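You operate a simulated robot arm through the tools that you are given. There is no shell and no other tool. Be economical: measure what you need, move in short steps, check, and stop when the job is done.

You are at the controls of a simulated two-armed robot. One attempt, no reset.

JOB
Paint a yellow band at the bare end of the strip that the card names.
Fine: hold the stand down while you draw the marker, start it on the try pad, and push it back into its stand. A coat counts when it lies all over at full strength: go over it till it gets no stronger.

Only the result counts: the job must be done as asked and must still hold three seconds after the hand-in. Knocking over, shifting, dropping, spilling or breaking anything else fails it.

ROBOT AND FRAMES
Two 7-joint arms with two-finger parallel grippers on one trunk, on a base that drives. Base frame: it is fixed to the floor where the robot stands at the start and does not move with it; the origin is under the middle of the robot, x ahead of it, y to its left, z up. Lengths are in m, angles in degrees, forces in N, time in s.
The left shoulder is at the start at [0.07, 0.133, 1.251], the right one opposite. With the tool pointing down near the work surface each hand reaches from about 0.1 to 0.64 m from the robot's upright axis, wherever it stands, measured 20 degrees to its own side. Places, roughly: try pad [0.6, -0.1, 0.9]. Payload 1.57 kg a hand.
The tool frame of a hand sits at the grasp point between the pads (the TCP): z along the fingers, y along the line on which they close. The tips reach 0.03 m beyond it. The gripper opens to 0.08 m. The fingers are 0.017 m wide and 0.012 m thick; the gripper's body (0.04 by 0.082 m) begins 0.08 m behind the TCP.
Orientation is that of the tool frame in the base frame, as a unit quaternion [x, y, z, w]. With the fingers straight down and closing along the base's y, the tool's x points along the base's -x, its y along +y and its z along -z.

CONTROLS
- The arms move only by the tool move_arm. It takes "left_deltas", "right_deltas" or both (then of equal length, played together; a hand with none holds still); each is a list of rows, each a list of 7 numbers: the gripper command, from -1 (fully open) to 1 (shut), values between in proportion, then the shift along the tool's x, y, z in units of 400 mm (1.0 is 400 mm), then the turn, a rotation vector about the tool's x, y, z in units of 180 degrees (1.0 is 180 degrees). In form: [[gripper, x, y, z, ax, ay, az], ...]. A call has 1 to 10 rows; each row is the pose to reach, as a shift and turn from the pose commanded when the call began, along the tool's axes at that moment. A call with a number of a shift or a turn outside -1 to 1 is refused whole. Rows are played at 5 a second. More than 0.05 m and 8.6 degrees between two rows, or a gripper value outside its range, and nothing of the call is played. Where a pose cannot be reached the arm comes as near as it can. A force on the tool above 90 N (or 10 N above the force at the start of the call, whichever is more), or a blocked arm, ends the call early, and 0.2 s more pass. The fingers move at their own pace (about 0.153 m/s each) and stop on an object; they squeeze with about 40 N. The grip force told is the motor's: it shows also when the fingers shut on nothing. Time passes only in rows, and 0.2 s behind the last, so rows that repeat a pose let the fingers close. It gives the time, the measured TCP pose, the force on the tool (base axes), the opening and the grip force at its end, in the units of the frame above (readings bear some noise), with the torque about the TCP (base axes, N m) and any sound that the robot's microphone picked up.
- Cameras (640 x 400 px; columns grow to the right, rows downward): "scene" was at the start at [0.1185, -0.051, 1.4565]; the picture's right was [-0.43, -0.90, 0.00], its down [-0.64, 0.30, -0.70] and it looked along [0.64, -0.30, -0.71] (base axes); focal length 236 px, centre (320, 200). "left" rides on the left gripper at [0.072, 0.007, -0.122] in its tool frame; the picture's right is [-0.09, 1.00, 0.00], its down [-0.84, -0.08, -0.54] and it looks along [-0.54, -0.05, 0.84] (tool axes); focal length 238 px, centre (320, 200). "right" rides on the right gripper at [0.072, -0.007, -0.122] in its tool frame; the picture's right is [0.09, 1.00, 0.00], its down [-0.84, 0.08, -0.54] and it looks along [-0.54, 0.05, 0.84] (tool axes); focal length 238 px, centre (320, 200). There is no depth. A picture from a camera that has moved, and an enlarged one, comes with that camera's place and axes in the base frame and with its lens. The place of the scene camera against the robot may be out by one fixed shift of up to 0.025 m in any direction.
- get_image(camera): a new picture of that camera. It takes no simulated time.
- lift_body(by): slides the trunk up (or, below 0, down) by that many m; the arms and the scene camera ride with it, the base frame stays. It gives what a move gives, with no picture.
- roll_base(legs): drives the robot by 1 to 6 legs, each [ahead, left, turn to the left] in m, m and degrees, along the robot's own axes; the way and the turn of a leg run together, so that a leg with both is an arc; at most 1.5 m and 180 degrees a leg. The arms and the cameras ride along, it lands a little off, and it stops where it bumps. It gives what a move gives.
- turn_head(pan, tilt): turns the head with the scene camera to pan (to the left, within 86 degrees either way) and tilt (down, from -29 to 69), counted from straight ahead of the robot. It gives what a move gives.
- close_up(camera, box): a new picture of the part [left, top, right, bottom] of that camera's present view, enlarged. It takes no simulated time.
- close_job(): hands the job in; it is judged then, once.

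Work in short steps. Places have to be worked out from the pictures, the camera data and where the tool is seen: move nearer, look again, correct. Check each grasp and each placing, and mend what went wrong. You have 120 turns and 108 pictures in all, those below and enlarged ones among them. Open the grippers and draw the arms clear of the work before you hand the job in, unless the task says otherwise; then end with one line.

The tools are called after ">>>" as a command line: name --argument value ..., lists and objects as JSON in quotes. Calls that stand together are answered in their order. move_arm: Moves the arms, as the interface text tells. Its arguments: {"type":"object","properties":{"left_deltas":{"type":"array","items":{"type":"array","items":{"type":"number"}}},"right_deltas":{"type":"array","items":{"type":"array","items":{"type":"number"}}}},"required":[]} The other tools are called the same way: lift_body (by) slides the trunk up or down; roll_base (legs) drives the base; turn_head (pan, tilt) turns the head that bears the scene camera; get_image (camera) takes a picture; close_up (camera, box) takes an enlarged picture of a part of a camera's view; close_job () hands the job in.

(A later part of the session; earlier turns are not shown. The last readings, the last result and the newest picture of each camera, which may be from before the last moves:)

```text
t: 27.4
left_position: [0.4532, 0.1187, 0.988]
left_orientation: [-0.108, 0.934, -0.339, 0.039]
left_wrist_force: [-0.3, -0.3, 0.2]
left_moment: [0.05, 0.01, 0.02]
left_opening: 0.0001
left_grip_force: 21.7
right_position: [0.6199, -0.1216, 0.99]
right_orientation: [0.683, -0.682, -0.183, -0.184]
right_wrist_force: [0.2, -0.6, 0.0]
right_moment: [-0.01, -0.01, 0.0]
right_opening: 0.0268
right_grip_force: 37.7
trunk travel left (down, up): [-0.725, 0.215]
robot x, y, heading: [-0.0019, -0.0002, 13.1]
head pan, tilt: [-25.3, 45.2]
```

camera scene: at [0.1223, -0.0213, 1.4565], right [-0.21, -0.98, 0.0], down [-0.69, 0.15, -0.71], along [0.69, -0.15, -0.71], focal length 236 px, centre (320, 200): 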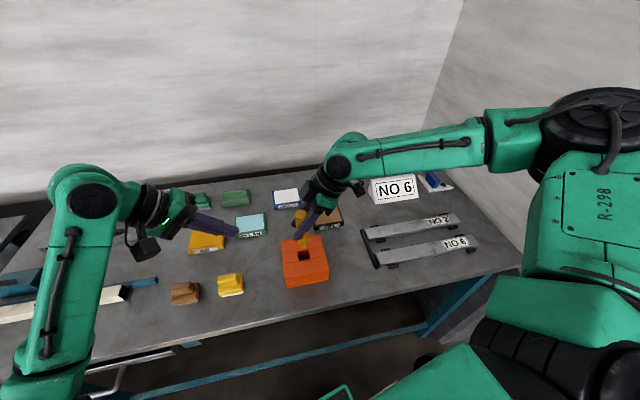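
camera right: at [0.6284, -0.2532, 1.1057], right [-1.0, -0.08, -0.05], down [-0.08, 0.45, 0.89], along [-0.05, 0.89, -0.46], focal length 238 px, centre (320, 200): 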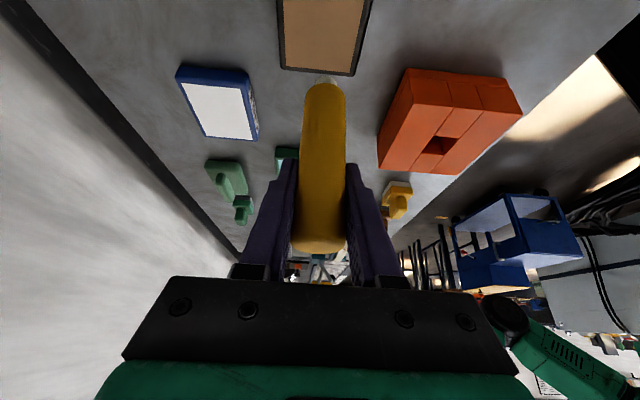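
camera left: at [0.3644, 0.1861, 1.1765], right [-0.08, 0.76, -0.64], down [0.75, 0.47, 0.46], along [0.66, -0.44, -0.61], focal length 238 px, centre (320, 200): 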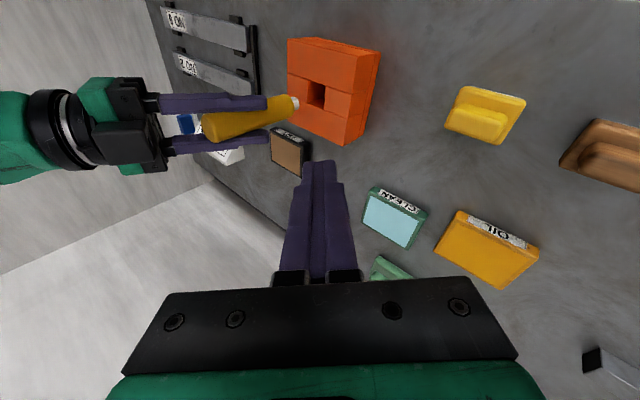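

Holding at x=0.62, nib around z 0.897. Descend in small steps to touch the pad.

>>> move_arm --right_deltas '[[1, 0.0125, 0, 0.0217, 0, 0, 0], [1, 0.025, 0, 0.0433, 0, 0, 0], [1, 0.03, 0, 0.052, 0, 0, 0]]'

>>> close_up --camera "left" --box '[140, 30, 380, 180]'

>>> close_up --camera "right" --box '[230, 0, 410, 110]'

```text
t: 28.2
left_position: [0.4528, 0.1194, 0.9879]
left_orientation: [-0.107, 0.934, -0.339, 0.039]
left_wrist_force: [0.7, 0.3, -0.3]
left_moment: [0.0, -0.04, 0.01]
left_opening: 0.0
left_grip_force: 20.8
right_position: [0.6209, -0.1214, 0.9664]
right_orientation: [0.683, -0.683, -0.183, -0.184]
right_wrist_force: [0.1, 0.2, 0.0]
right_moment: [-0.03, 0.03, -0.03]
right_opening: 0.0268
right_grip_force: 37.4
trunk travel left (down, up): [-0.725, 0.215]
robot x, y, heading: [-0.0019, -0.0003, 12.9]
head pan, tilt: [-25.3, 45.2]
```

```text
2.67 times, centred on (260, 105) of left
camera zoom: at [0.3654, 0.1851, 1.0762], right [-0.08, 0.76, -0.64], down [0.75, 0.47, 0.47], along [0.66, -0.44, -0.61], focal length 636 px, centre (480, 453)
```

zoom: 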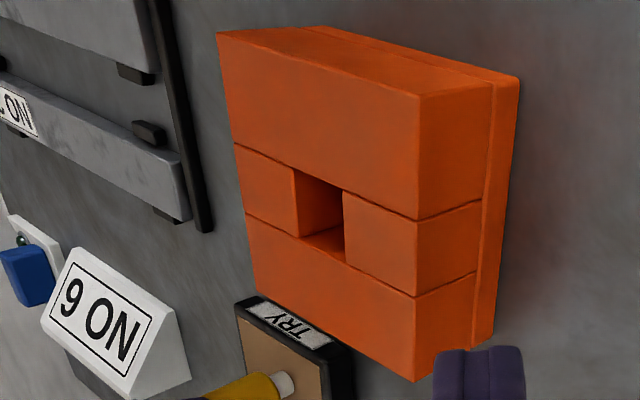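

```text
3.56 times, centred on (320, 55) of right
camera zoom: at [0.6265, -0.2447, 1.0351], right [-1.0, -0.08, -0.05], down [-0.08, 0.45, 0.89], along [-0.05, 0.89, -0.46], focal length 848 px, centre (320, 716)
```

zoom: 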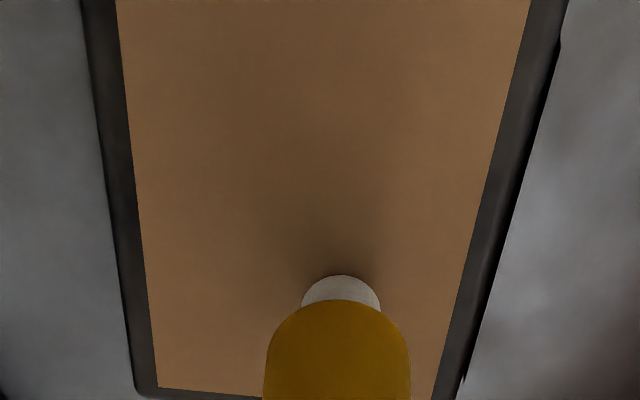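

Nib is just above the pad, no contact yet. Two more 4 mm steps.

>>> move_arm --right_deltas '[[1, 0.005, 0, 0.0087, 0, 0, 0], [1, 0.01, 0, 0.0173, 0, 0, 0]]'

```text
t: 28.8
left_position: [0.453, 0.1193, 0.9903]
left_orientation: [-0.108, 0.934, -0.339, 0.041]
left_wrist_force: [0.3, -1.0, -0.3]
left_moment: [0.0, 0.0, -0.01]
left_opening: 0.0002
left_grip_force: 21.3
right_position: [0.6201, -0.1213, 0.9611]
right_orientation: [0.684, -0.681, -0.182, -0.186]
right_wrist_force: [0.8, -2.9, 12.2]
right_moment: [-0.32, -0.06, 0.04]
right_opening: 0.0268
right_grip_force: 38.0
trunk travel left (down, up): [-0.725, 0.215]
robot x, y, heading: [0.0028, 0.0017, 13.0]
head pan, tilt: [-25.3, 45.2]
```

Contact at TCP z≈0.961 with 12 N. Scribble back and forth a little on the pad.

>>> move_arm --right_deltas '[[1, -0.0012, 0.02, -0.0022, 0, 0, 0], [1, -0.0012, 0.035, -0.0022, 0, 0, 0], [1, -0.0012, 0.015, -0.0022, 0, 0, 0], [1, -0.0012, -0.01, -0.0022, 0, 0, 0], [1, -0.0012, 0.015, -0.0022, 0, 0, 0], [1, -0.0012, 0.035, -0.0022, 0, 0, 0], [1, -0.0012, 0.01, -0.0022, 0, 0, 0], [1, -0.0012, 0, -0.0022, 0, 0, 0]]'

>>> close_up --camera "right" --box '[230, 0, 410, 110]'

```text
t: 30.6
left_position: [0.4516, 0.1203, 0.9891]
left_orientation: [-0.108, 0.933, -0.34, 0.041]
left_wrist_force: [0.1, -0.2, -0.7]
left_moment: [0.0, -0.01, 0.01]
left_opening: 0.0
left_grip_force: 21.1
right_position: [0.6171, -0.1202, 0.9615]
right_orientation: [0.684, -0.682, -0.182, -0.184]
right_wrist_force: [-4.5, 0.0, 13.8]
right_moment: [-0.01, 0.36, 0.0]
right_opening: 0.0271
right_grip_force: 37.7
trunk travel left (down, up): [-0.725, 0.215]
robot x, y, heading: [0.0021, -0.0014, 13.0]
head pan, tilt: [-25.3, 45.2]
```

```text
3.56 times, centred on (320, 55) of right
camera zoom: at [0.6222, -0.2445, 1.0301], right [-1.0, -0.08, -0.05], down [-0.08, 0.45, 0.89], along [-0.05, 0.89, -0.46], focal length 848 px, centre (320, 716)
```

zoom: 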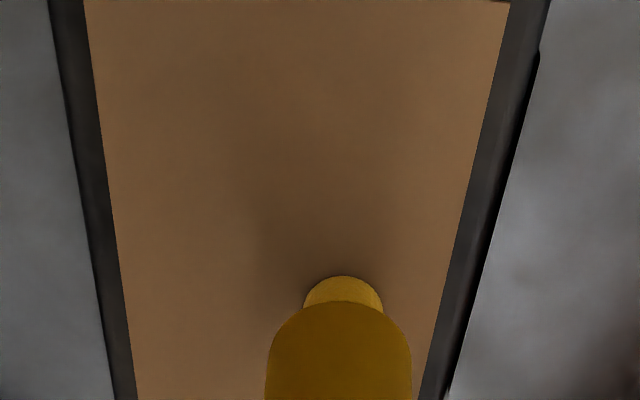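

The nib has turned yellow: it's running. Lift 4 cm and check the pad's mark.

>>> move_arm --right_deltas '[[1, -0.025, 0, -0.0433, 0, 0, 0], [1, -0.075, 0, -0.13, 0, 0, 0]]'

>>> close_up --camera "right" --box '[230, 0, 410, 110]'

>>> close_up --camera "left" --box '[100, 0, 380, 180]'

```text
t: 31.2
left_position: [0.4522, 0.1214, 0.9896]
left_orientation: [-0.107, 0.933, -0.34, 0.04]
left_wrist_force: [0.5, 0.2, -0.4]
left_moment: [0.01, -0.01, 0.04]
left_opening: 0.0
left_grip_force: 20.7
right_position: [0.6184, -0.1203, 1.0198]
right_orientation: [0.684, -0.682, -0.183, -0.183]
right_wrist_force: [0.2, 0.2, -1.0]
right_moment: [0.02, -0.01, -0.03]
right_opening: 0.0269
right_grip_force: 37.7
trunk travel left (down, up): [-0.725, 0.215]
robot x, y, heading: [0.0014, -0.0038, 13.3]
head pan, tilt: [-25.3, 45.2]
```

```text
3.56 times, centred on (320, 55) of right
camera zoom: at [0.6242, -0.2441, 1.0889], right [-1.0, -0.08, -0.05], down [-0.08, 0.45, 0.89], along [-0.05, 0.89, -0.46], focal length 848 px, centre (320, 716)
```

zoom: 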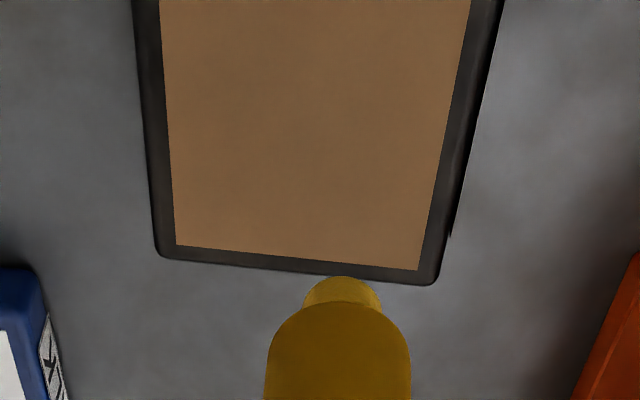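

```text
2.22 times, centred on (240, 90) of left
camera zoom: at [0.3633, 0.1855, 1.0769], right [-0.08, 0.76, -0.64], down [0.75, 0.47, 0.47], along [0.66, -0.44, -0.61], focal length 530 px, centre (498, 444)
```

zoom: 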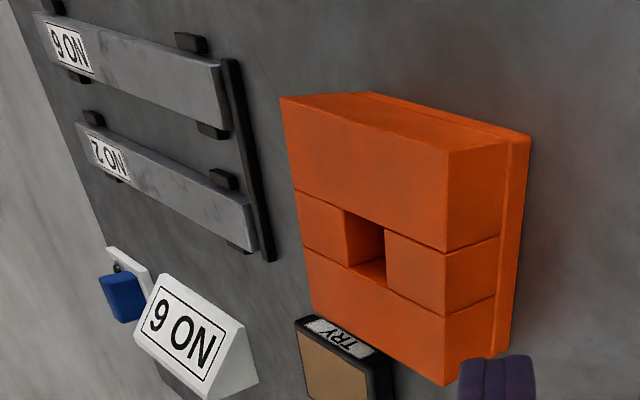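

The pad keeps no mark but the nib is plainly wet yellow now. Moving over the bare end of strip NO 6 at the same height.

>>> move_arm --right_deltas '[[1, 0.059, 0.089, -0.034, 0, 0, 0], [1, 0.119, 0.178, -0.068, 0, 0, 0], [1, 0.178, 0.267, -0.103, 0, 0, 0], [1, 0.237, 0.356, -0.137, 0, 0, 0], [1, 0.2966, 0.445, -0.171, 0, 0, 0]]'

>>> get_image --camera "right"

>>> close_up --camera "left" --box '[60, 0, 260, 130]'

>>> get_image --camera "scene"

```text
t: 32.4
left_position: [0.454, 0.1185, 0.9885]
left_orientation: [-0.108, 0.933, -0.34, 0.04]
left_wrist_force: [-0.7, -0.4, -0.3]
left_moment: [0.05, 0.01, 0.0]
left_opening: 0.0
left_grip_force: 21.4
right_position: [0.4419, -0.2599, 1.0194]
right_orientation: [0.684, -0.682, -0.182, -0.183]
right_wrist_force: [0.2, 0.1, -1.7]
right_moment: [0.03, 0.0, -0.04]
right_opening: 0.027
right_grip_force: 37.7
trunk travel left (down, up): [-0.725, 0.215]
robot x, y, heading: [-0.0012, -0.0032, 13.0]
head pan, tilt: [-25.3, 45.2]
```

```text
69 pictures are left
camera right: at [0.4477, -0.3836, 1.088], right [-1.0, -0.08, -0.05], down [-0.08, 0.45, 0.89], along [-0.05, 0.89, -0.46], focal length 238 px, centre (320, 200)
```

right: 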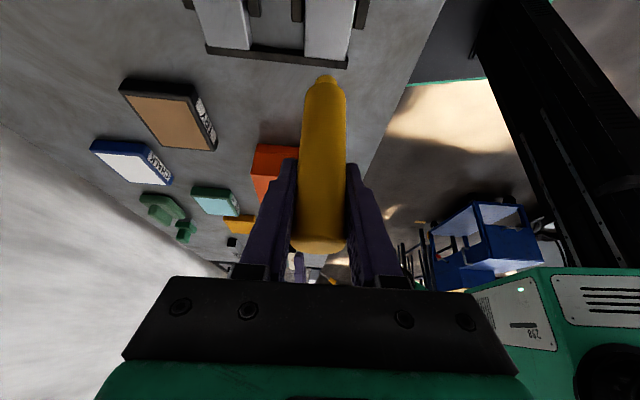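

```text
3.08 times, centred on (160, 65) of left
camera zoom: at [0.3645, 0.1843, 1.0767], right [-0.08, 0.76, -0.64], down [0.75, 0.47, 0.47], along [0.66, -0.44, -0.61], focal length 733 px, centre (812, 615)
```

zoom: 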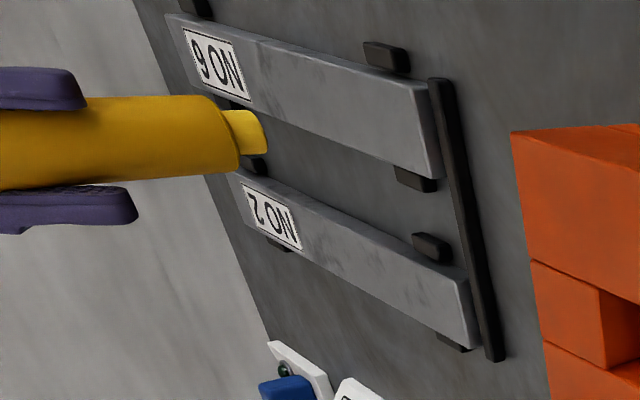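

```text
67 pictures are left
camera scene: at [0.1223, -0.0233, 1.3566], right [-0.21, -0.98, 0.0], down [-0.69, 0.15, -0.71], along [0.69, -0.15, -0.71], focal length 236 px, centre (320, 200)
```

scene: 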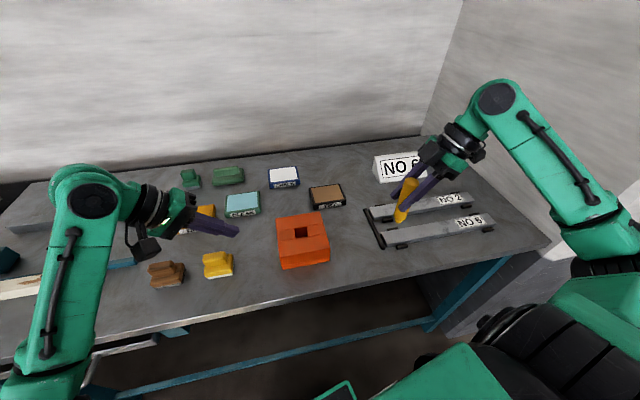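

I want the strip's edges precisely, so zoom on the right camera's top part and the left's.

>>> close_up --camera "right" --box '[250, 0, 400, 94]'

>>> close_up --camera "scene" --box '[360, 160, 500, 260]'

```text
4.26 times, centred on (325, 47) of right
camera zoom: at [0.4477, -0.3836, 1.088], right [-1.0, -0.08, -0.05], down [-0.08, 0.45, 0.89], along [-0.05, 0.89, -0.46], focal length 1014 px, centre (299, 851)
```

zoom: 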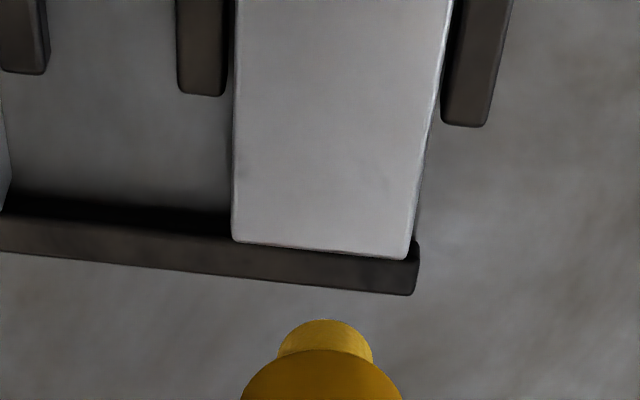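

```text
4.00 times, centred on (430, 210) of scene
camera zoom: at [0.1223, -0.0233, 1.3566], right [-0.21, -0.98, 0.0], down [-0.69, 0.15, -0.71], along [0.69, -0.15, -0.71], focal length 946 px, centre (-120, 160)
```

zoom: 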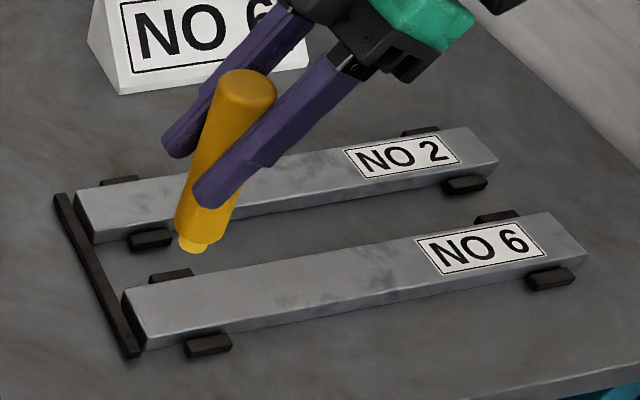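

Strip top spans x 0.422–0.462, bare end at y≈-0.242, top z≈0.862; nib is about 16 mm across and directly under the TCP. Lower to just above the strip at nib (0.442,-0.262).

>>> move_arm --right_deltas '[[1, 0.025, 0, 0.04, 0, 0, 0], [1, 0.05, 0, 0.08, 0, 0, 0], [1, 0.074, 0, 0.119, 0, 0, 0]]'

>>> close_up --camera "right" --box '[250, 0, 400, 94]'

>>> close_up --camera "left" --box '[100, 0, 240, 90]'

>>> close_up --camera "scene" --box '[360, 180, 460, 260]'

```text
t: 33.2
left_position: [0.4545, 0.1195, 0.988]
left_orientation: [-0.107, 0.934, -0.339, 0.039]
left_wrist_force: [-0.1, -0.7, 0.8]
left_moment: [-0.03, 0.01, 0.02]
left_opening: 0.0
left_grip_force: 21.3
right_position: [0.4425, -0.2594, 0.9629]
right_orientation: [0.683, -0.682, -0.184, -0.184]
right_wrist_force: [0.4, -0.7, 0.1]
right_moment: [-0.02, 0.0, 0.01]
right_opening: 0.0269
right_grip_force: 37.7
trunk travel left (down, up): [-0.725, 0.215]
robot x, y, heading: [0.0002, -0.0044, 13.1]
head pan, tilt: [-25.3, 45.2]
```

```text
4.26 times, centred on (325, 47) of right
camera zoom: at [0.4494, -0.3844, 1.0318], right [-1.0, -0.08, -0.05], down [-0.08, 0.45, 0.89], along [-0.05, 0.89, -0.46], focal length 1014 px, centre (299, 851)
```

zoom: 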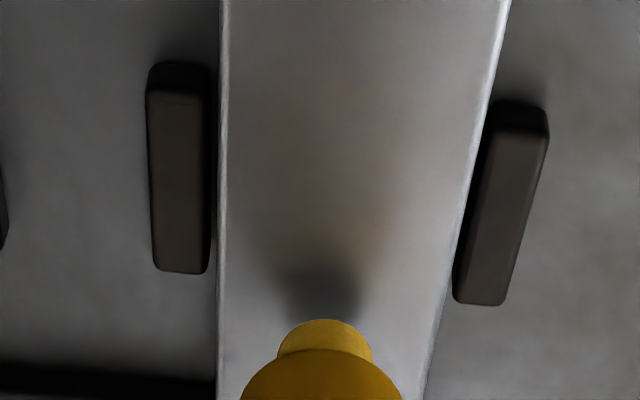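

```text
4.44 times, centred on (170, 45) of left
camera zoom: at [0.3657, 0.1851, 1.0761], right [-0.08, 0.76, -0.64], down [0.75, 0.47, 0.46], along [0.66, -0.44, -0.61], focal length 1059 px, centre (987, 889)
```

zoom: 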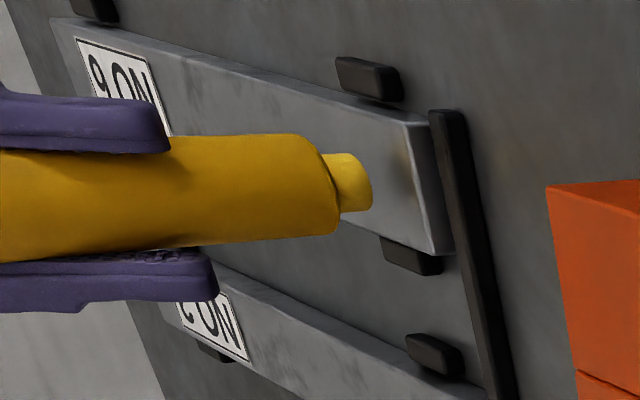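

```text
5.00 times, centred on (410, 220) of scene
camera zoom: at [0.1236, -0.0222, 1.3565], right [-0.21, -0.98, 0.0], down [-0.69, 0.15, -0.7], along [0.69, -0.15, -0.71], focal length 1183 px, centre (-130, 100)
```

zoom: 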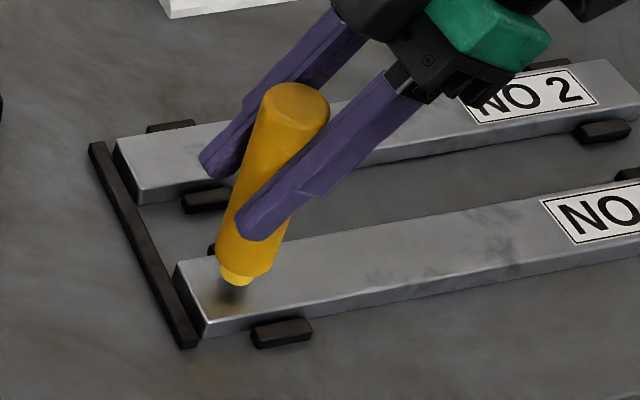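

Nib hovers over the strip end with its shadow close ahead. Step down to light contact.

>>> move_arm --right_deltas '[[1, 0.005, 0, 0.0087, 0, 0, 0], [1, 0.0087, 0, 0.0152, 0, 0, 0]]'

```text
t: 33.8
left_position: [0.4547, 0.1182, 0.9888]
left_orientation: [-0.108, 0.933, -0.34, 0.04]
left_wrist_force: [0.6, -0.4, 0.4]
left_moment: [-0.01, -0.01, -0.02]
left_opening: 0.0
left_grip_force: 21.8
right_position: [0.4424, -0.2612, 0.9556]
right_orientation: [0.683, -0.682, -0.184, -0.184]
right_wrist_force: [0.2, 0.0, -1.1]
right_moment: [0.0, 0.03, -0.02]
right_opening: 0.0268
right_grip_force: 36.5
trunk travel left (down, up): [-0.725, 0.215]
robot x, y, heading: [0.0012, 0.0001, 13.0]
head pan, tilt: [-25.3, 45.2]
```

No contact yet at TCP z 0.9556; another 3–5 mm down.

>>> move_arm --right_deltas '[[1, 0.0037, 0, 0.0065, 0, 0, 0], [1, 0.0062, 0, 0.0108, 0, 0, 0]]'

```text
t: 34.4
left_position: [0.4519, 0.1193, 0.9899]
left_orientation: [-0.108, 0.933, -0.341, 0.04]
left_wrist_force: [0.5, -0.5, -0.2]
left_moment: [0.03, 0.05, 0.03]
left_opening: 0.0
left_grip_force: 21.0
right_position: [0.442, -0.2594, 0.9544]
right_orientation: [0.685, -0.682, -0.179, -0.185]
right_wrist_force: [2.3, -5.1, 23.7]
right_moment: [-0.45, -0.2, -0.03]
right_opening: 0.0269
right_grip_force: 37.5
trunk travel left (down, up): [-0.725, 0.215]
robot x, y, heading: [-0.0007, 0.0001, 12.9]
head pan, tilt: [-25.3, 45.2]
```

Contact (24 N, a bit firm). I'll ease up 2 mm and run serpentine strokes across the width, from near the end backwards.

>>> move_arm --right_deltas '[[1, -0.009, 0.03, -0.0005, 0, 0, 0], [1, -0.0198, 0.03, 0.0057, 0, 0, 0], [1, -0.0198, -0.03, 0.0057, 0, 0, 0], [1, -0.009, -0.03, -0.0005, 0, 0, 0], [1, -0.009, 0.03, -0.0005, 0, 0, 0], [1, 0.0018, 0.03, -0.0068, 0, 0, 0], [1, 0.0018, -0.03, -0.0068, 0, 0, 0], [1, 0.0127, -0.03, -0.0131, 0, 0, 0], [1, 0.0127, 0.03, -0.0131, 0, 0, 0], [1, 0.0018, 0, -0.0068, 0, 0, 0]]'

>>> close_up --camera "right" --box '[250, 0, 400, 94]'

>>> close_up --camera "left" --box '[100, 0, 240, 90]'

>>> close_up --camera "scene" --box '[360, 180, 460, 260]'

```text
t: 36.6
left_position: [0.452, 0.1201, 0.9885]
left_orientation: [-0.106, 0.934, -0.34, 0.04]
left_wrist_force: [0.6, 0.4, -0.2]
left_moment: [0.0, -0.03, 0.0]
left_opening: 0.0002
left_grip_force: 21.1
right_position: [0.4397, -0.2611, 0.9525]
right_orientation: [0.683, -0.683, -0.183, -0.184]
right_wrist_force: [-5.5, -2.2, 15.2]
right_moment: [-0.25, 0.46, 0.04]
right_opening: 0.0269
right_grip_force: 37.6
trunk travel left (down, up): [-0.725, 0.215]
robot x, y, heading: [-0.0011, 0.0008, 13.1]
head pan, tilt: [-25.3, 45.2]
```

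```text
4.26 times, centred on (325, 47) of right
camera zoom: at [0.4457, -0.3855, 1.0231], right [-1.0, -0.08, -0.05], down [-0.08, 0.45, 0.89], along [-0.05, 0.89, -0.46], focal length 1014 px, centre (299, 851)
```

zoom: 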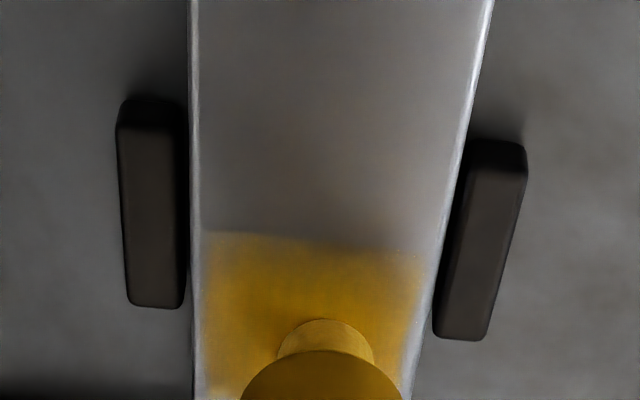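

```text
4.44 times, centred on (170, 45) of left
camera zoom: at [0.3626, 0.1852, 1.0772], right [-0.08, 0.76, -0.64], down [0.75, 0.47, 0.47], along [0.66, -0.44, -0.61], focal length 1059 px, centre (987, 889)
```

zoom: 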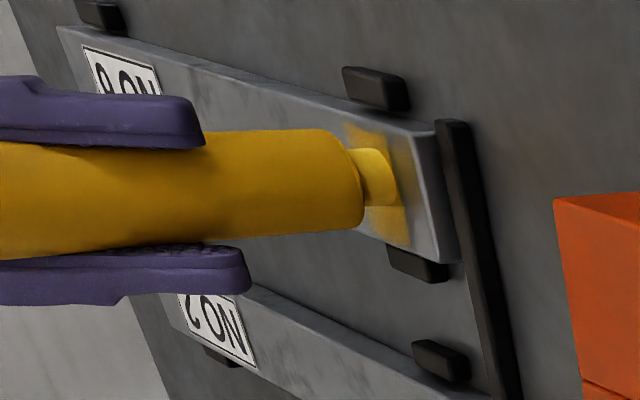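

```text
5.00 times, centred on (410, 220) of scene
camera zoom: at [0.1195, -0.0218, 1.3569], right [-0.21, -0.98, 0.0], down [-0.69, 0.15, -0.71], along [0.69, -0.15, -0.71], focal length 1183 px, centre (-130, 100)
```

zoom: 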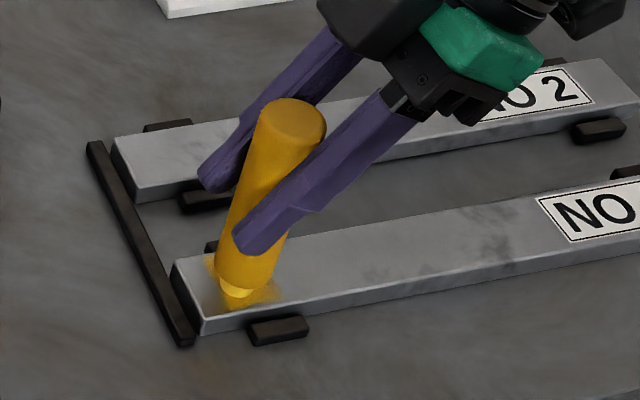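

Paint goes on. It still lacks about 1 cm at the very end and ~1.5 mm along both edges, so the nib sits slightly inward of the TCP. Extend toward the end with wider strokes.

>>> move_arm --right_deltas '[[1, -0.0108, 0.036, 0.0063, 0, 0, 0], [1, -0.0108, -0.036, 0.0063, 0, 0, 0], [1, -0.0195, -0.036, 0.0113, 0, 0, 0], [1, -0.0195, 0.036, 0.0113, 0, 0, 0], [1, -0.0281, 0.036, 0.0163, 0, 0, 0], [1, -0.0281, -0.036, 0.0163, 0, 0, 0], [1, -0.0346, -0.036, 0.02, 0, 0, 0], [1, -0.0346, 0.036, 0.02, 0, 0, 0], [1, -0.0346, 0, 0.02, 0, 0, 0]]'

>>> close_up --camera "right" --box '[250, 0, 400, 94]'

>>> close_up --camera "left" --box '[100, 0, 240, 90]'

>>> close_up --camera "scene" --box '[360, 180, 460, 260]'

```text
t: 38.6
left_position: [0.4537, 0.1204, 0.9872]
left_orientation: [-0.107, 0.934, -0.339, 0.04]
left_wrist_force: [0.6, -0.1, 0.7]
left_moment: [0.01, -0.02, -0.02]
left_opening: 0.0001
left_grip_force: 20.6
right_position: [0.4416, -0.2463, 0.9544]
right_orientation: [0.683, -0.682, -0.184, -0.183]
right_wrist_force: [-4.6, -0.3, 9.2]
right_moment: [0.06, 0.34, 0.03]
right_opening: 0.0271
right_grip_force: 37.4
trunk travel left (down, up): [-0.725, 0.215]
robot x, y, heading: [0.0047, 0.001, 13.1]
head pan, tilt: [-25.3, 45.2]
```

```text
4.26 times, centred on (325, 47) of right
camera zoom: at [0.4482, -0.37, 1.0227], right [-1.0, -0.08, -0.05], down [-0.08, 0.45, 0.89], along [-0.05, 0.89, -0.46], focal length 1014 px, centre (299, 851)
```

zoom: 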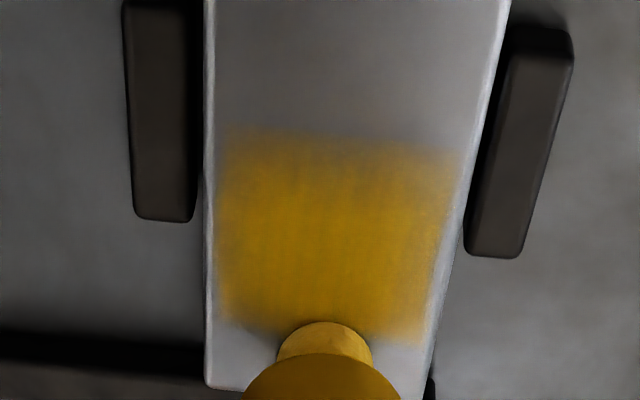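

```text
4.44 times, centred on (170, 45) of left
camera zoom: at [0.3649, 0.1853, 1.0763], right [-0.08, 0.76, -0.64], down [0.75, 0.47, 0.47], along [0.66, -0.44, -0.61], focal length 1059 px, centre (987, 889)
```

zoom: 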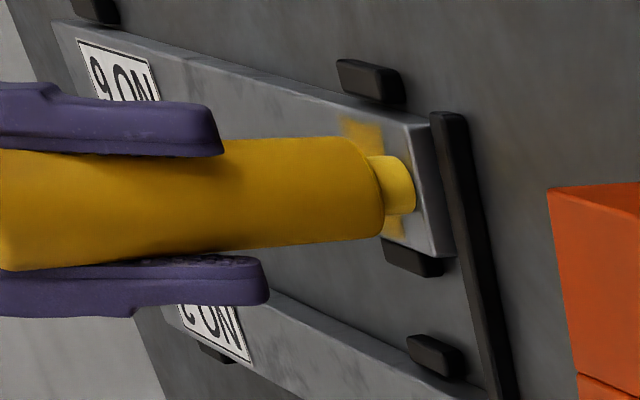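

```text
5.00 times, centred on (410, 220) of scene
camera zoom: at [0.1227, -0.0219, 1.3565], right [-0.21, -0.98, 0.0], down [-0.69, 0.15, -0.71], along [0.69, -0.15, -0.71], focal length 1183 px, centre (-130, 100)
```

zoom: 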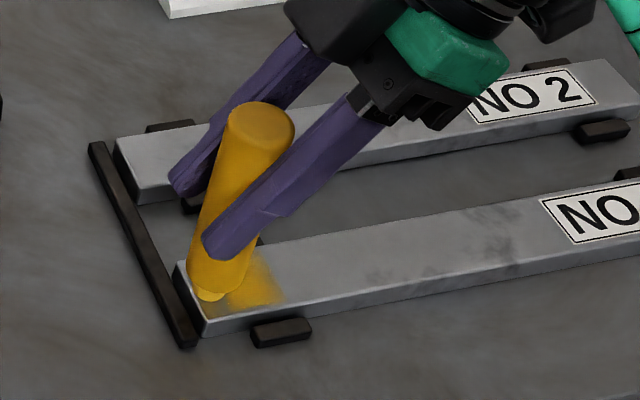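

The patch ends at y≈-0.253 while the nib's far side already reaches the end: the nib is touching with its inner (-y) rim only. I'll lift 8 mm and tilt the marker 6° the other way so its +y rim paints the last centimetre without crossing the stop bar.

>>> move_arm --right_deltas '[[1, -0.005, 0, -0.0087, 0, 0, 0], [1, -0.01, 0, -0.0173, 0, 0.0167, 0], [1, -0.01, 0, -0.0173, 0, 0.0333, 0]]'

>>> close_up --camera "right" --box '[250, 0, 400, 94]'

>>> close_up --camera "left" --box '[140, 0, 220, 60]'

```text
t: 39.4
left_position: [0.4549, 0.1198, 0.988]
left_orientation: [-0.109, 0.934, -0.339, 0.039]
left_wrist_force: [0.3, -0.6, 0.3]
left_moment: [0.01, 0.0, 0.01]
left_opening: 0.0
left_grip_force: 21.2
right_position: [0.4434, -0.2456, 0.9604]
right_orientation: [0.693, -0.691, -0.147, -0.148]
right_wrist_force: [-1.0, -1.2, -0.8]
right_moment: [0.02, -0.02, -0.02]
right_opening: 0.0272
right_grip_force: 37.3
trunk travel left (down, up): [-0.725, 0.215]
robot x, y, heading: [-0.0035, 0.0012, 13.1]
head pan, tilt: [-25.3, 45.2]
```

```text
4.26 times, centred on (325, 47) of right
camera zoom: at [0.4488, -0.3619, 1.0426], right [-1.0, -0.09, -0.04], down [-0.08, 0.54, 0.84], along [-0.05, 0.84, -0.55], focal length 1014 px, centre (299, 851)
```

zoom: 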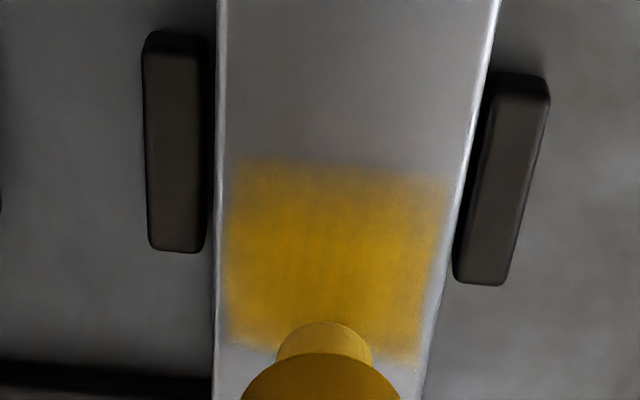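

```text
6.67 times, centred on (180, 30) of left
camera zoom: at [0.3654, 0.1851, 1.0761], right [-0.08, 0.76, -0.64], down [0.75, 0.47, 0.46], along [0.66, -0.44, -0.61], focal length 1589 px, centre (1253, 1333)
```

zoom: 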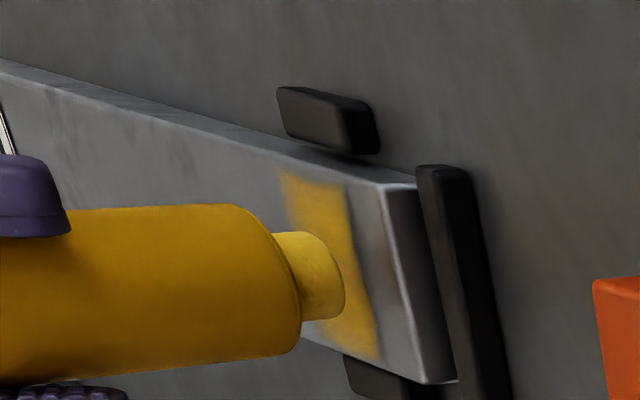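

The close view suggests the nib is rounded and its contact sits ~1.2 cm inward of the TCP, rather than a rim effect. I'll undo the tilt and shift 8 mm toward the end, then check.

>>> move_arm --right_deltas '[[1, -0.009, 0, 0.004, 0, -0.0167, 0], [1, -0.0183, 0, 0.0081, 0, -0.0333, 0]]'

>>> close_up --camera "left" --box '[140, 0, 220, 60]'

>>> close_up --camera "right" --box '[250, 0, 400, 94]'

>>> close_up --camera "scene" --box '[370, 190, 450, 250]'

```text
t: 40.0
left_position: [0.4555, 0.1196, 0.9888]
left_orientation: [-0.108, 0.933, -0.34, 0.04]
left_wrist_force: [0.2, -0.4, -0.1]
left_moment: [0.01, -0.03, 0.0]
left_opening: 0.0
left_grip_force: 21.8
right_position: [0.4418, -0.2378, 0.961]
right_orientation: [0.683, -0.682, -0.183, -0.185]
right_wrist_force: [-0.9, -0.2, -0.6]
right_moment: [-0.01, 0.0, 0.0]
right_opening: 0.0267
right_grip_force: 37.7
trunk travel left (down, up): [-0.725, 0.215]
robot x, y, heading: [0.0012, 0.0001, 13.4]
head pan, tilt: [-25.3, 45.2]
```

```text
6.67 times, centred on (180, 30) of left
camera zoom: at [0.3655, 0.1849, 1.0762], right [-0.08, 0.76, -0.64], down [0.75, 0.47, 0.47], along [0.66, -0.44, -0.61], focal length 1589 px, centre (1253, 1333)
```

zoom: 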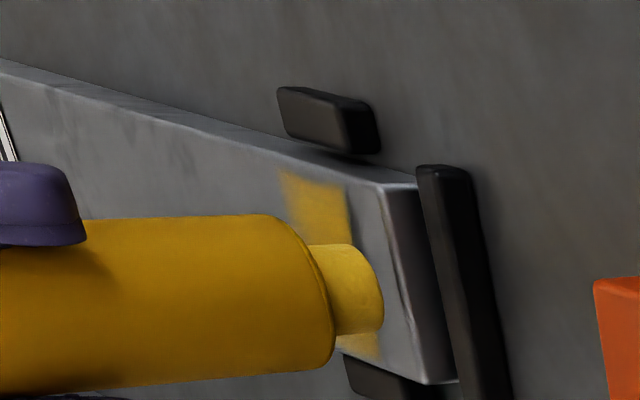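

```text
4.26 times, centred on (325, 47) of right
camera zoom: at [0.4487, -0.362, 1.0302], right [-1.0, -0.08, -0.05], down [-0.08, 0.45, 0.89], along [-0.05, 0.89, -0.46], focal length 1014 px, centre (299, 851)
```

zoom: 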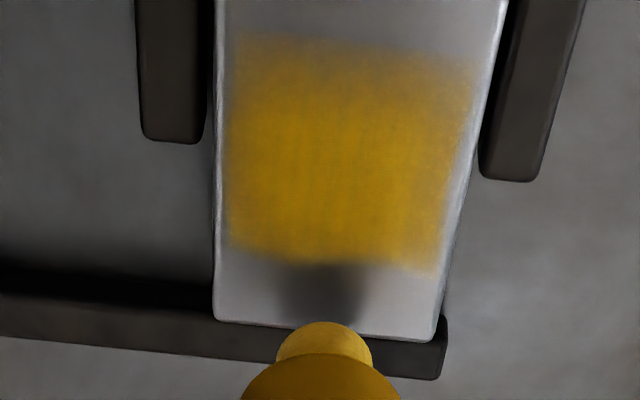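

```text
6.67 times, centred on (410, 220) of scene
camera zoom: at [0.1234, -0.0224, 1.3565], right [-0.21, -0.98, 0.0], down [-0.69, 0.15, -0.7], along [0.69, -0.15, -0.71], focal length 1577 px, centre (-280, 67)
```

zoom: 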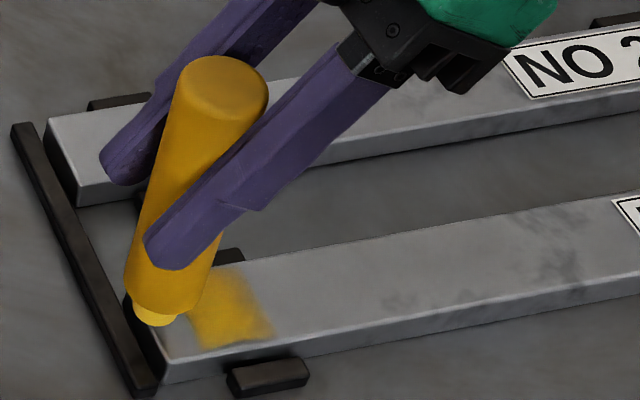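

The nib is now right over the unpainted end (scene view puts it near y≈-0.248). Lower to contact and stroke back from the end with wider strokes.

>>> move_arm --right_deltas '[[1, 0.0106, 0, 0.0184, 0, 0, 0], [1, 0.0106, 0.043, 0.0184, 0, 0, 0], [1, 0.0106, -0.043, 0.0184, 0, 0, 0], [1, 0.0171, -0.043, 0.0146, 0, 0, 0], [1, 0.0171, 0.043, 0.0146, 0, 0, 0], [1, 0.0236, 0.043, 0.0109, 0, 0, 0], [1, 0.0236, -0.043, 0.0109, 0, 0, 0], [1, 0.0323, -0.043, 0.0059, 0, 0, 0], [1, 0.0323, 0.043, 0.0059, 0, 0, 0], [1, 0.0106, 0, 0.0184, 0, 0, 0]]'

>>> close_up --camera "right" --box '[250, 0, 400, 94]'

>>> close_up --camera "scene" --box '[370, 190, 450, 250]'

```text
t: 42.2
left_position: [0.4525, 0.12, 0.9887]
left_orientation: [-0.108, 0.933, -0.34, 0.04]
left_wrist_force: [0.3, 0.0, 0.2]
left_moment: [-0.01, 0.01, -0.01]
left_opening: 0.0002
left_grip_force: 21.3
right_position: [0.4407, -0.2378, 0.9518]
right_orientation: [0.683, -0.683, -0.182, -0.183]
right_wrist_force: [-6.0, -2.7, 15.2]
right_moment: [-0.49, 0.49, 0.0]
right_opening: 0.0268
right_grip_force: 37.4
trunk travel left (down, up): [-0.725, 0.215]
robot x, y, heading: [0.0033, -0.0001, 12.8]
head pan, tilt: [-25.3, 45.2]
```

```text
4.26 times, centred on (325, 47) of right
camera zoom: at [0.4466, -0.3606, 1.0226], right [-1.0, -0.08, -0.05], down [-0.08, 0.45, 0.89], along [-0.05, 0.89, -0.46], focal length 1014 px, centre (299, 851)
```

zoom: 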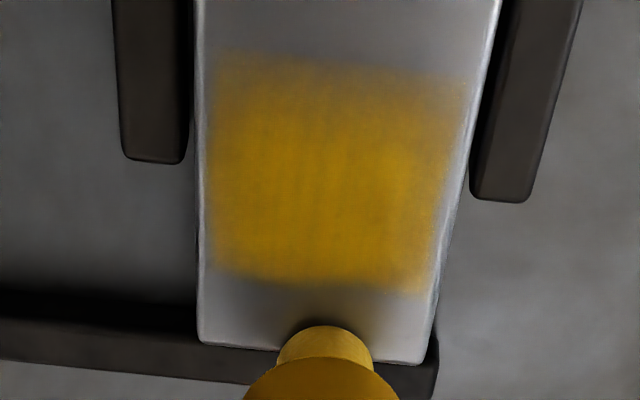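

```text
6.67 times, centred on (410, 220) of scene
camera zoom: at [0.1206, -0.0211, 1.3569], right [-0.21, -0.98, 0.0], down [-0.69, 0.15, -0.71], along [0.69, -0.15, -0.71], focal length 1577 px, centre (-280, 67)
```

zoom: 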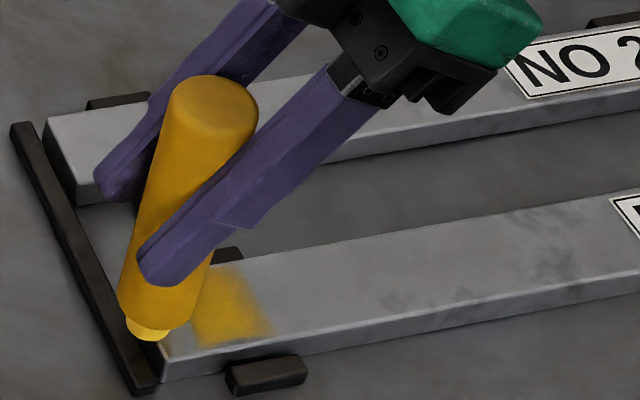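

The patch hasn't grown at either the end or the edges despite strokes there, so the paintable band looks like a fixed zone (y≈-0.287…-0.253, nearly full width). Now I saturate it with dense passes moving inward.

>>> move_arm --right_deltas '[[1, 0.0108, 0.043, -0.0063, 0, 0, 0], [1, 0.0108, -0.043, -0.0063, 0, 0, 0], [1, 0.0217, -0.043, -0.0125, 0, 0, 0], [1, 0.0217, 0.043, -0.0125, 0, 0, 0], [1, 0.0325, 0.043, -0.0188, 0, 0, 0], [1, 0.0325, -0.043, -0.0188, 0, 0, 0], [1, 0.0433, -0.043, -0.025, 0, 0, 0], [1, 0.0433, 0.043, -0.025, 0, 0, 0], [1, 0.0541, 0.043, -0.0313, 0, 0, 0], [1, 0.0541, -0.043, -0.0313, 0, 0, 0]]'

>>> close_up --camera "right" --box '[250, 0, 400, 94]'

>>> close_up --camera "left" --box '[120, 0, 220, 70]'

```text
t: 44.4
left_position: [0.4544, 0.12, 0.9876]
left_orientation: [-0.109, 0.933, -0.34, 0.039]
left_wrist_force: [-0.9, 0.0, 0.5]
left_moment: [-0.02, 0.01, 0.0]
left_opening: 0.0
left_grip_force: 21.2
right_position: [0.4604, -0.264, 0.9535]
right_orientation: [0.684, -0.682, -0.183, -0.184]
right_wrist_force: [0.1, -0.5, 5.3]
right_moment: [-0.06, -0.05, 0.02]
right_opening: 0.027
right_grip_force: 38.1
trunk travel left (down, up): [-0.725, 0.215]
robot x, y, heading: [0.0031, 0.0006, 13.0]
head pan, tilt: [-25.3, 45.2]
```

```text
4.26 times, centred on (325, 47) of right
camera zoom: at [0.4667, -0.3872, 1.0224], right [-1.0, -0.08, -0.05], down [-0.08, 0.45, 0.89], along [-0.05, 0.89, -0.46], focal length 1014 px, centre (299, 851)
```

zoom: 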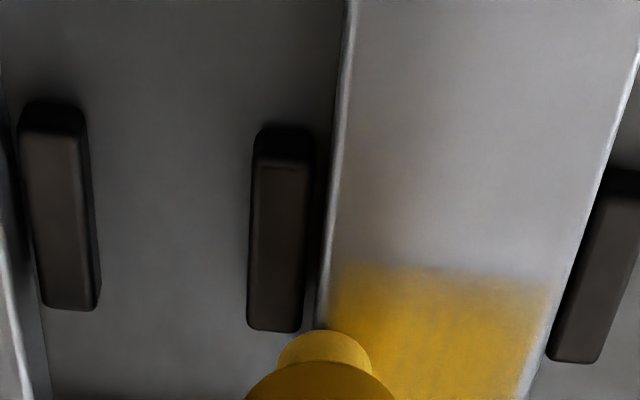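

```text
5.71 times, centred on (170, 35) of left
camera zoom: at [0.3657, 0.1853, 1.0761], right [-0.08, 0.76, -0.64], down [0.75, 0.47, 0.46], along [0.66, -0.44, -0.61], focal length 1362 px, centre (1177, 1143)
```

zoom: 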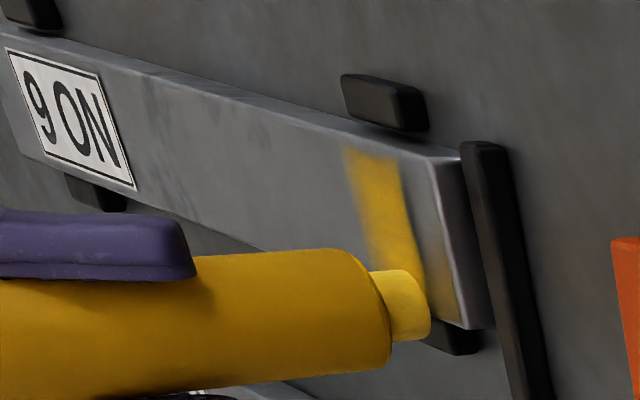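

Colour is getting stronger. Continue inward with more passes to cover the inner border, and see whether the patch grows there.

>>> move_arm --right_deltas '[[1, 0.0065, 0, -0.0038, 0, 0, 0], [1, 0.0065, 0.086, -0.0038, 0, 0, 0], [1, 0.0152, 0.086, -0.0088, 0, 0, 0], [1, 0.0152, 0, -0.0088, 0, 0, 0], [1, 0.0238, 0, -0.0138, 0, 0, 0], [1, 0.0238, 0.086, -0.0138, 0, 0, 0], [1, 0.0325, 0.086, -0.0188, 0, 0, 0], [1, 0.0325, 0, -0.0188, 0, 0, 0], [1, 0.0152, 0, -0.0088, 0, 0, 0], [1, 0.0152, 0.043, -0.0088, 0, 0, 0]]'

>>> close_up --camera "right" --box '[250, 0, 400, 94]'

>>> close_up --camera "left" --box '[120, 0, 220, 70]'

>>> close_up --camera "scene" --box '[370, 190, 450, 250]'

```text
t: 46.6
left_position: [0.4542, 0.1215, 0.9873]
left_orientation: [-0.107, 0.933, -0.34, 0.04]
left_wrist_force: [-0.2, 0.2, -0.2]
left_moment: [-0.01, 0.01, 0.02]
left_opening: 0.0
left_grip_force: 21.2
right_position: [0.4407, -0.2687, 0.9526]
right_orientation: [0.684, -0.682, -0.182, -0.185]
right_wrist_force: [3.5, 1.5, 8.4]
right_moment: [0.09, -0.24, -0.03]
right_opening: 0.0269
right_grip_force: 37.9
trunk travel left (down, up): [-0.725, 0.215]
robot x, y, heading: [0.0007, -0.0027, 13.0]
head pan, tilt: [-25.3, 45.2]
```

```text
4.26 times, centred on (325, 47) of right
camera zoom: at [0.4474, -0.3926, 1.0222], right [-1.0, -0.08, -0.05], down [-0.08, 0.45, 0.89], along [-0.05, 0.89, -0.46], focal length 1014 px, centre (299, 851)
```

zoom: 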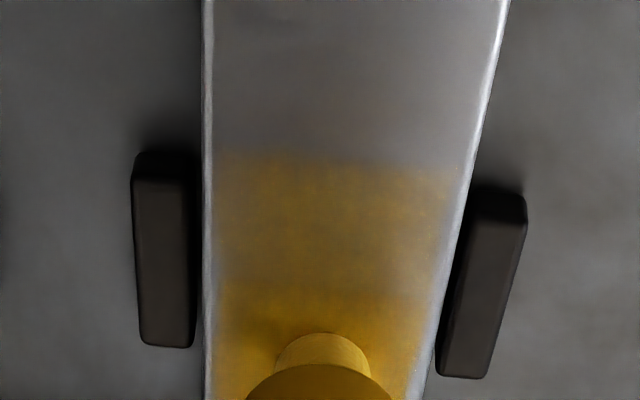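

```text
5.71 times, centred on (170, 35) of left
camera zoom: at [0.3644, 0.186, 1.0764], right [-0.08, 0.76, -0.64], down [0.75, 0.47, 0.47], along [0.66, -0.44, -0.61], focal length 1362 px, centre (1177, 1143)
```

zoom: 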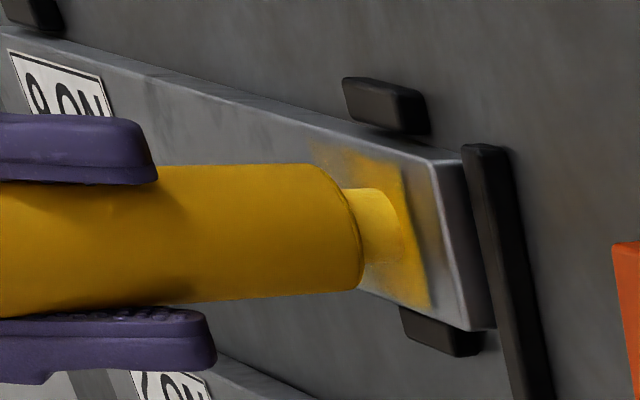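

```text
6.67 times, centred on (410, 220) of scene
camera zoom: at [0.1221, -0.0211, 1.3566], right [-0.21, -0.98, 0.0], down [-0.69, 0.15, -0.71], along [0.69, -0.15, -0.71], focal length 1577 px, centre (-280, 67)
```

zoom: 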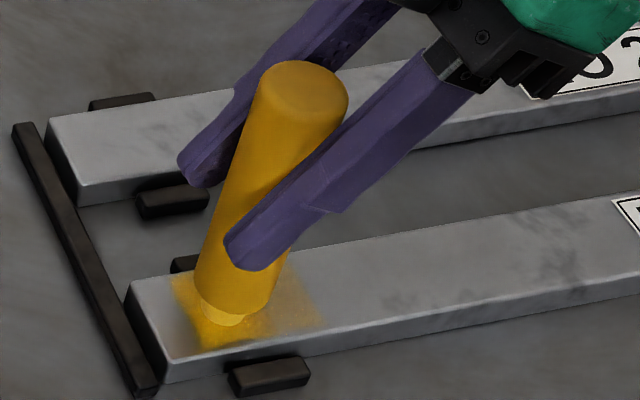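

The patch grew inward (fainter new part), so it isn't a fixed zone on that side. I'll lift clear and look at the whole patch properly before deciding.

>>> move_arm --right_deltas '[[1, -0.03, 0, -0.055, 0, 0, 0], [1, -0.08, 0.02, -0.07, 0, 0, 0], [1, -0.15, 0.02, -0.08, 0, 0, 0], [1, -0.22, 0.02, -0.09, 0, 0, 0]]'

>>> close_up --camera "right" --box '[250, 0, 400, 94]'

>>> close_up --camera "left" --box '[120, 0, 220, 70]'

>>> close_up --camera "scene" --box '[370, 190, 450, 250]'

```text
t: 47.6
left_position: [0.4537, 0.1199, 0.9878]
left_orientation: [-0.108, 0.933, -0.34, 0.04]
left_wrist_force: [0.1, 0.3, -0.9]
left_moment: [-0.02, 0.05, 0.01]
left_opening: 0.0004
left_grip_force: 21.5
right_position: [0.4347, -0.2107, 1.0267]
right_orientation: [0.684, -0.682, -0.184, -0.183]
right_wrist_force: [0.5, -0.8, -1.7]
right_moment: [0.01, -0.03, -0.01]
right_opening: 0.0269
right_grip_force: 37.5
trunk travel left (down, up): [-0.725, 0.215]
robot x, y, heading: [-0.0038, -0.0004, 13.1]
head pan, tilt: [-25.3, 45.2]
```

```text
4.26 times, centred on (325, 47) of right
camera zoom: at [0.4402, -0.3348, 1.0964], right [-1.0, -0.08, -0.05], down [-0.08, 0.45, 0.89], along [-0.05, 0.89, -0.46], focal length 1014 px, centre (299, 851)
```

zoom: 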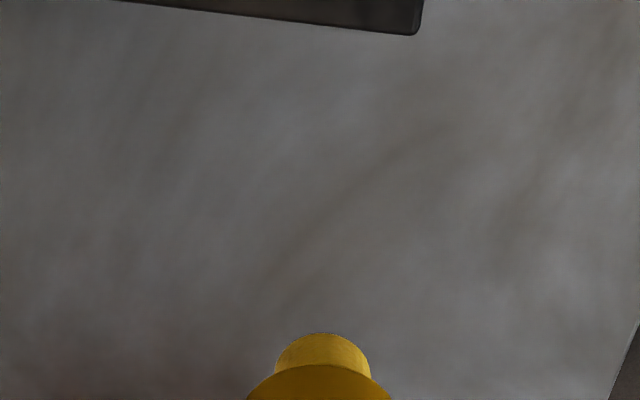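

```text
5.71 times, centred on (170, 35) of left
camera zoom: at [0.3653, 0.1857, 1.0761], right [-0.08, 0.76, -0.64], down [0.75, 0.47, 0.46], along [0.66, -0.44, -0.61], focal length 1362 px, centre (1177, 1143)
```

zoom: 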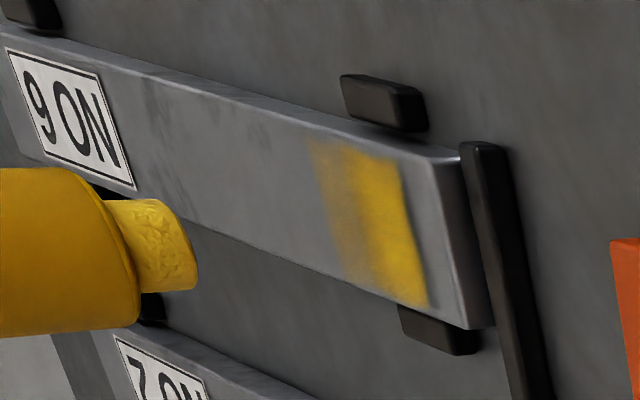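

```text
6.67 times, centred on (410, 220) of scene
camera zoom: at [0.1232, -0.0214, 1.3565], right [-0.21, -0.98, 0.0], down [-0.69, 0.15, -0.7], along [0.69, -0.15, -0.71], focal length 1577 px, centre (-280, 67)
```

zoom: 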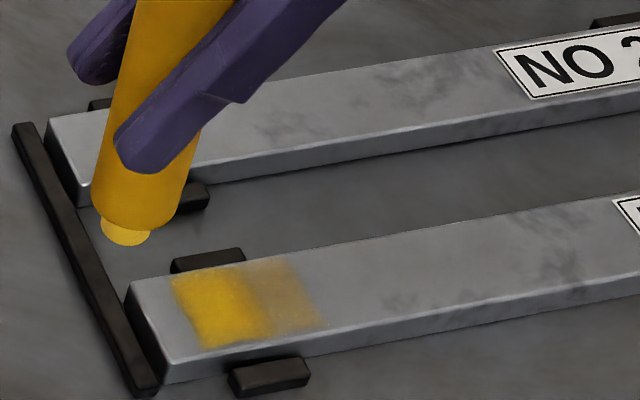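

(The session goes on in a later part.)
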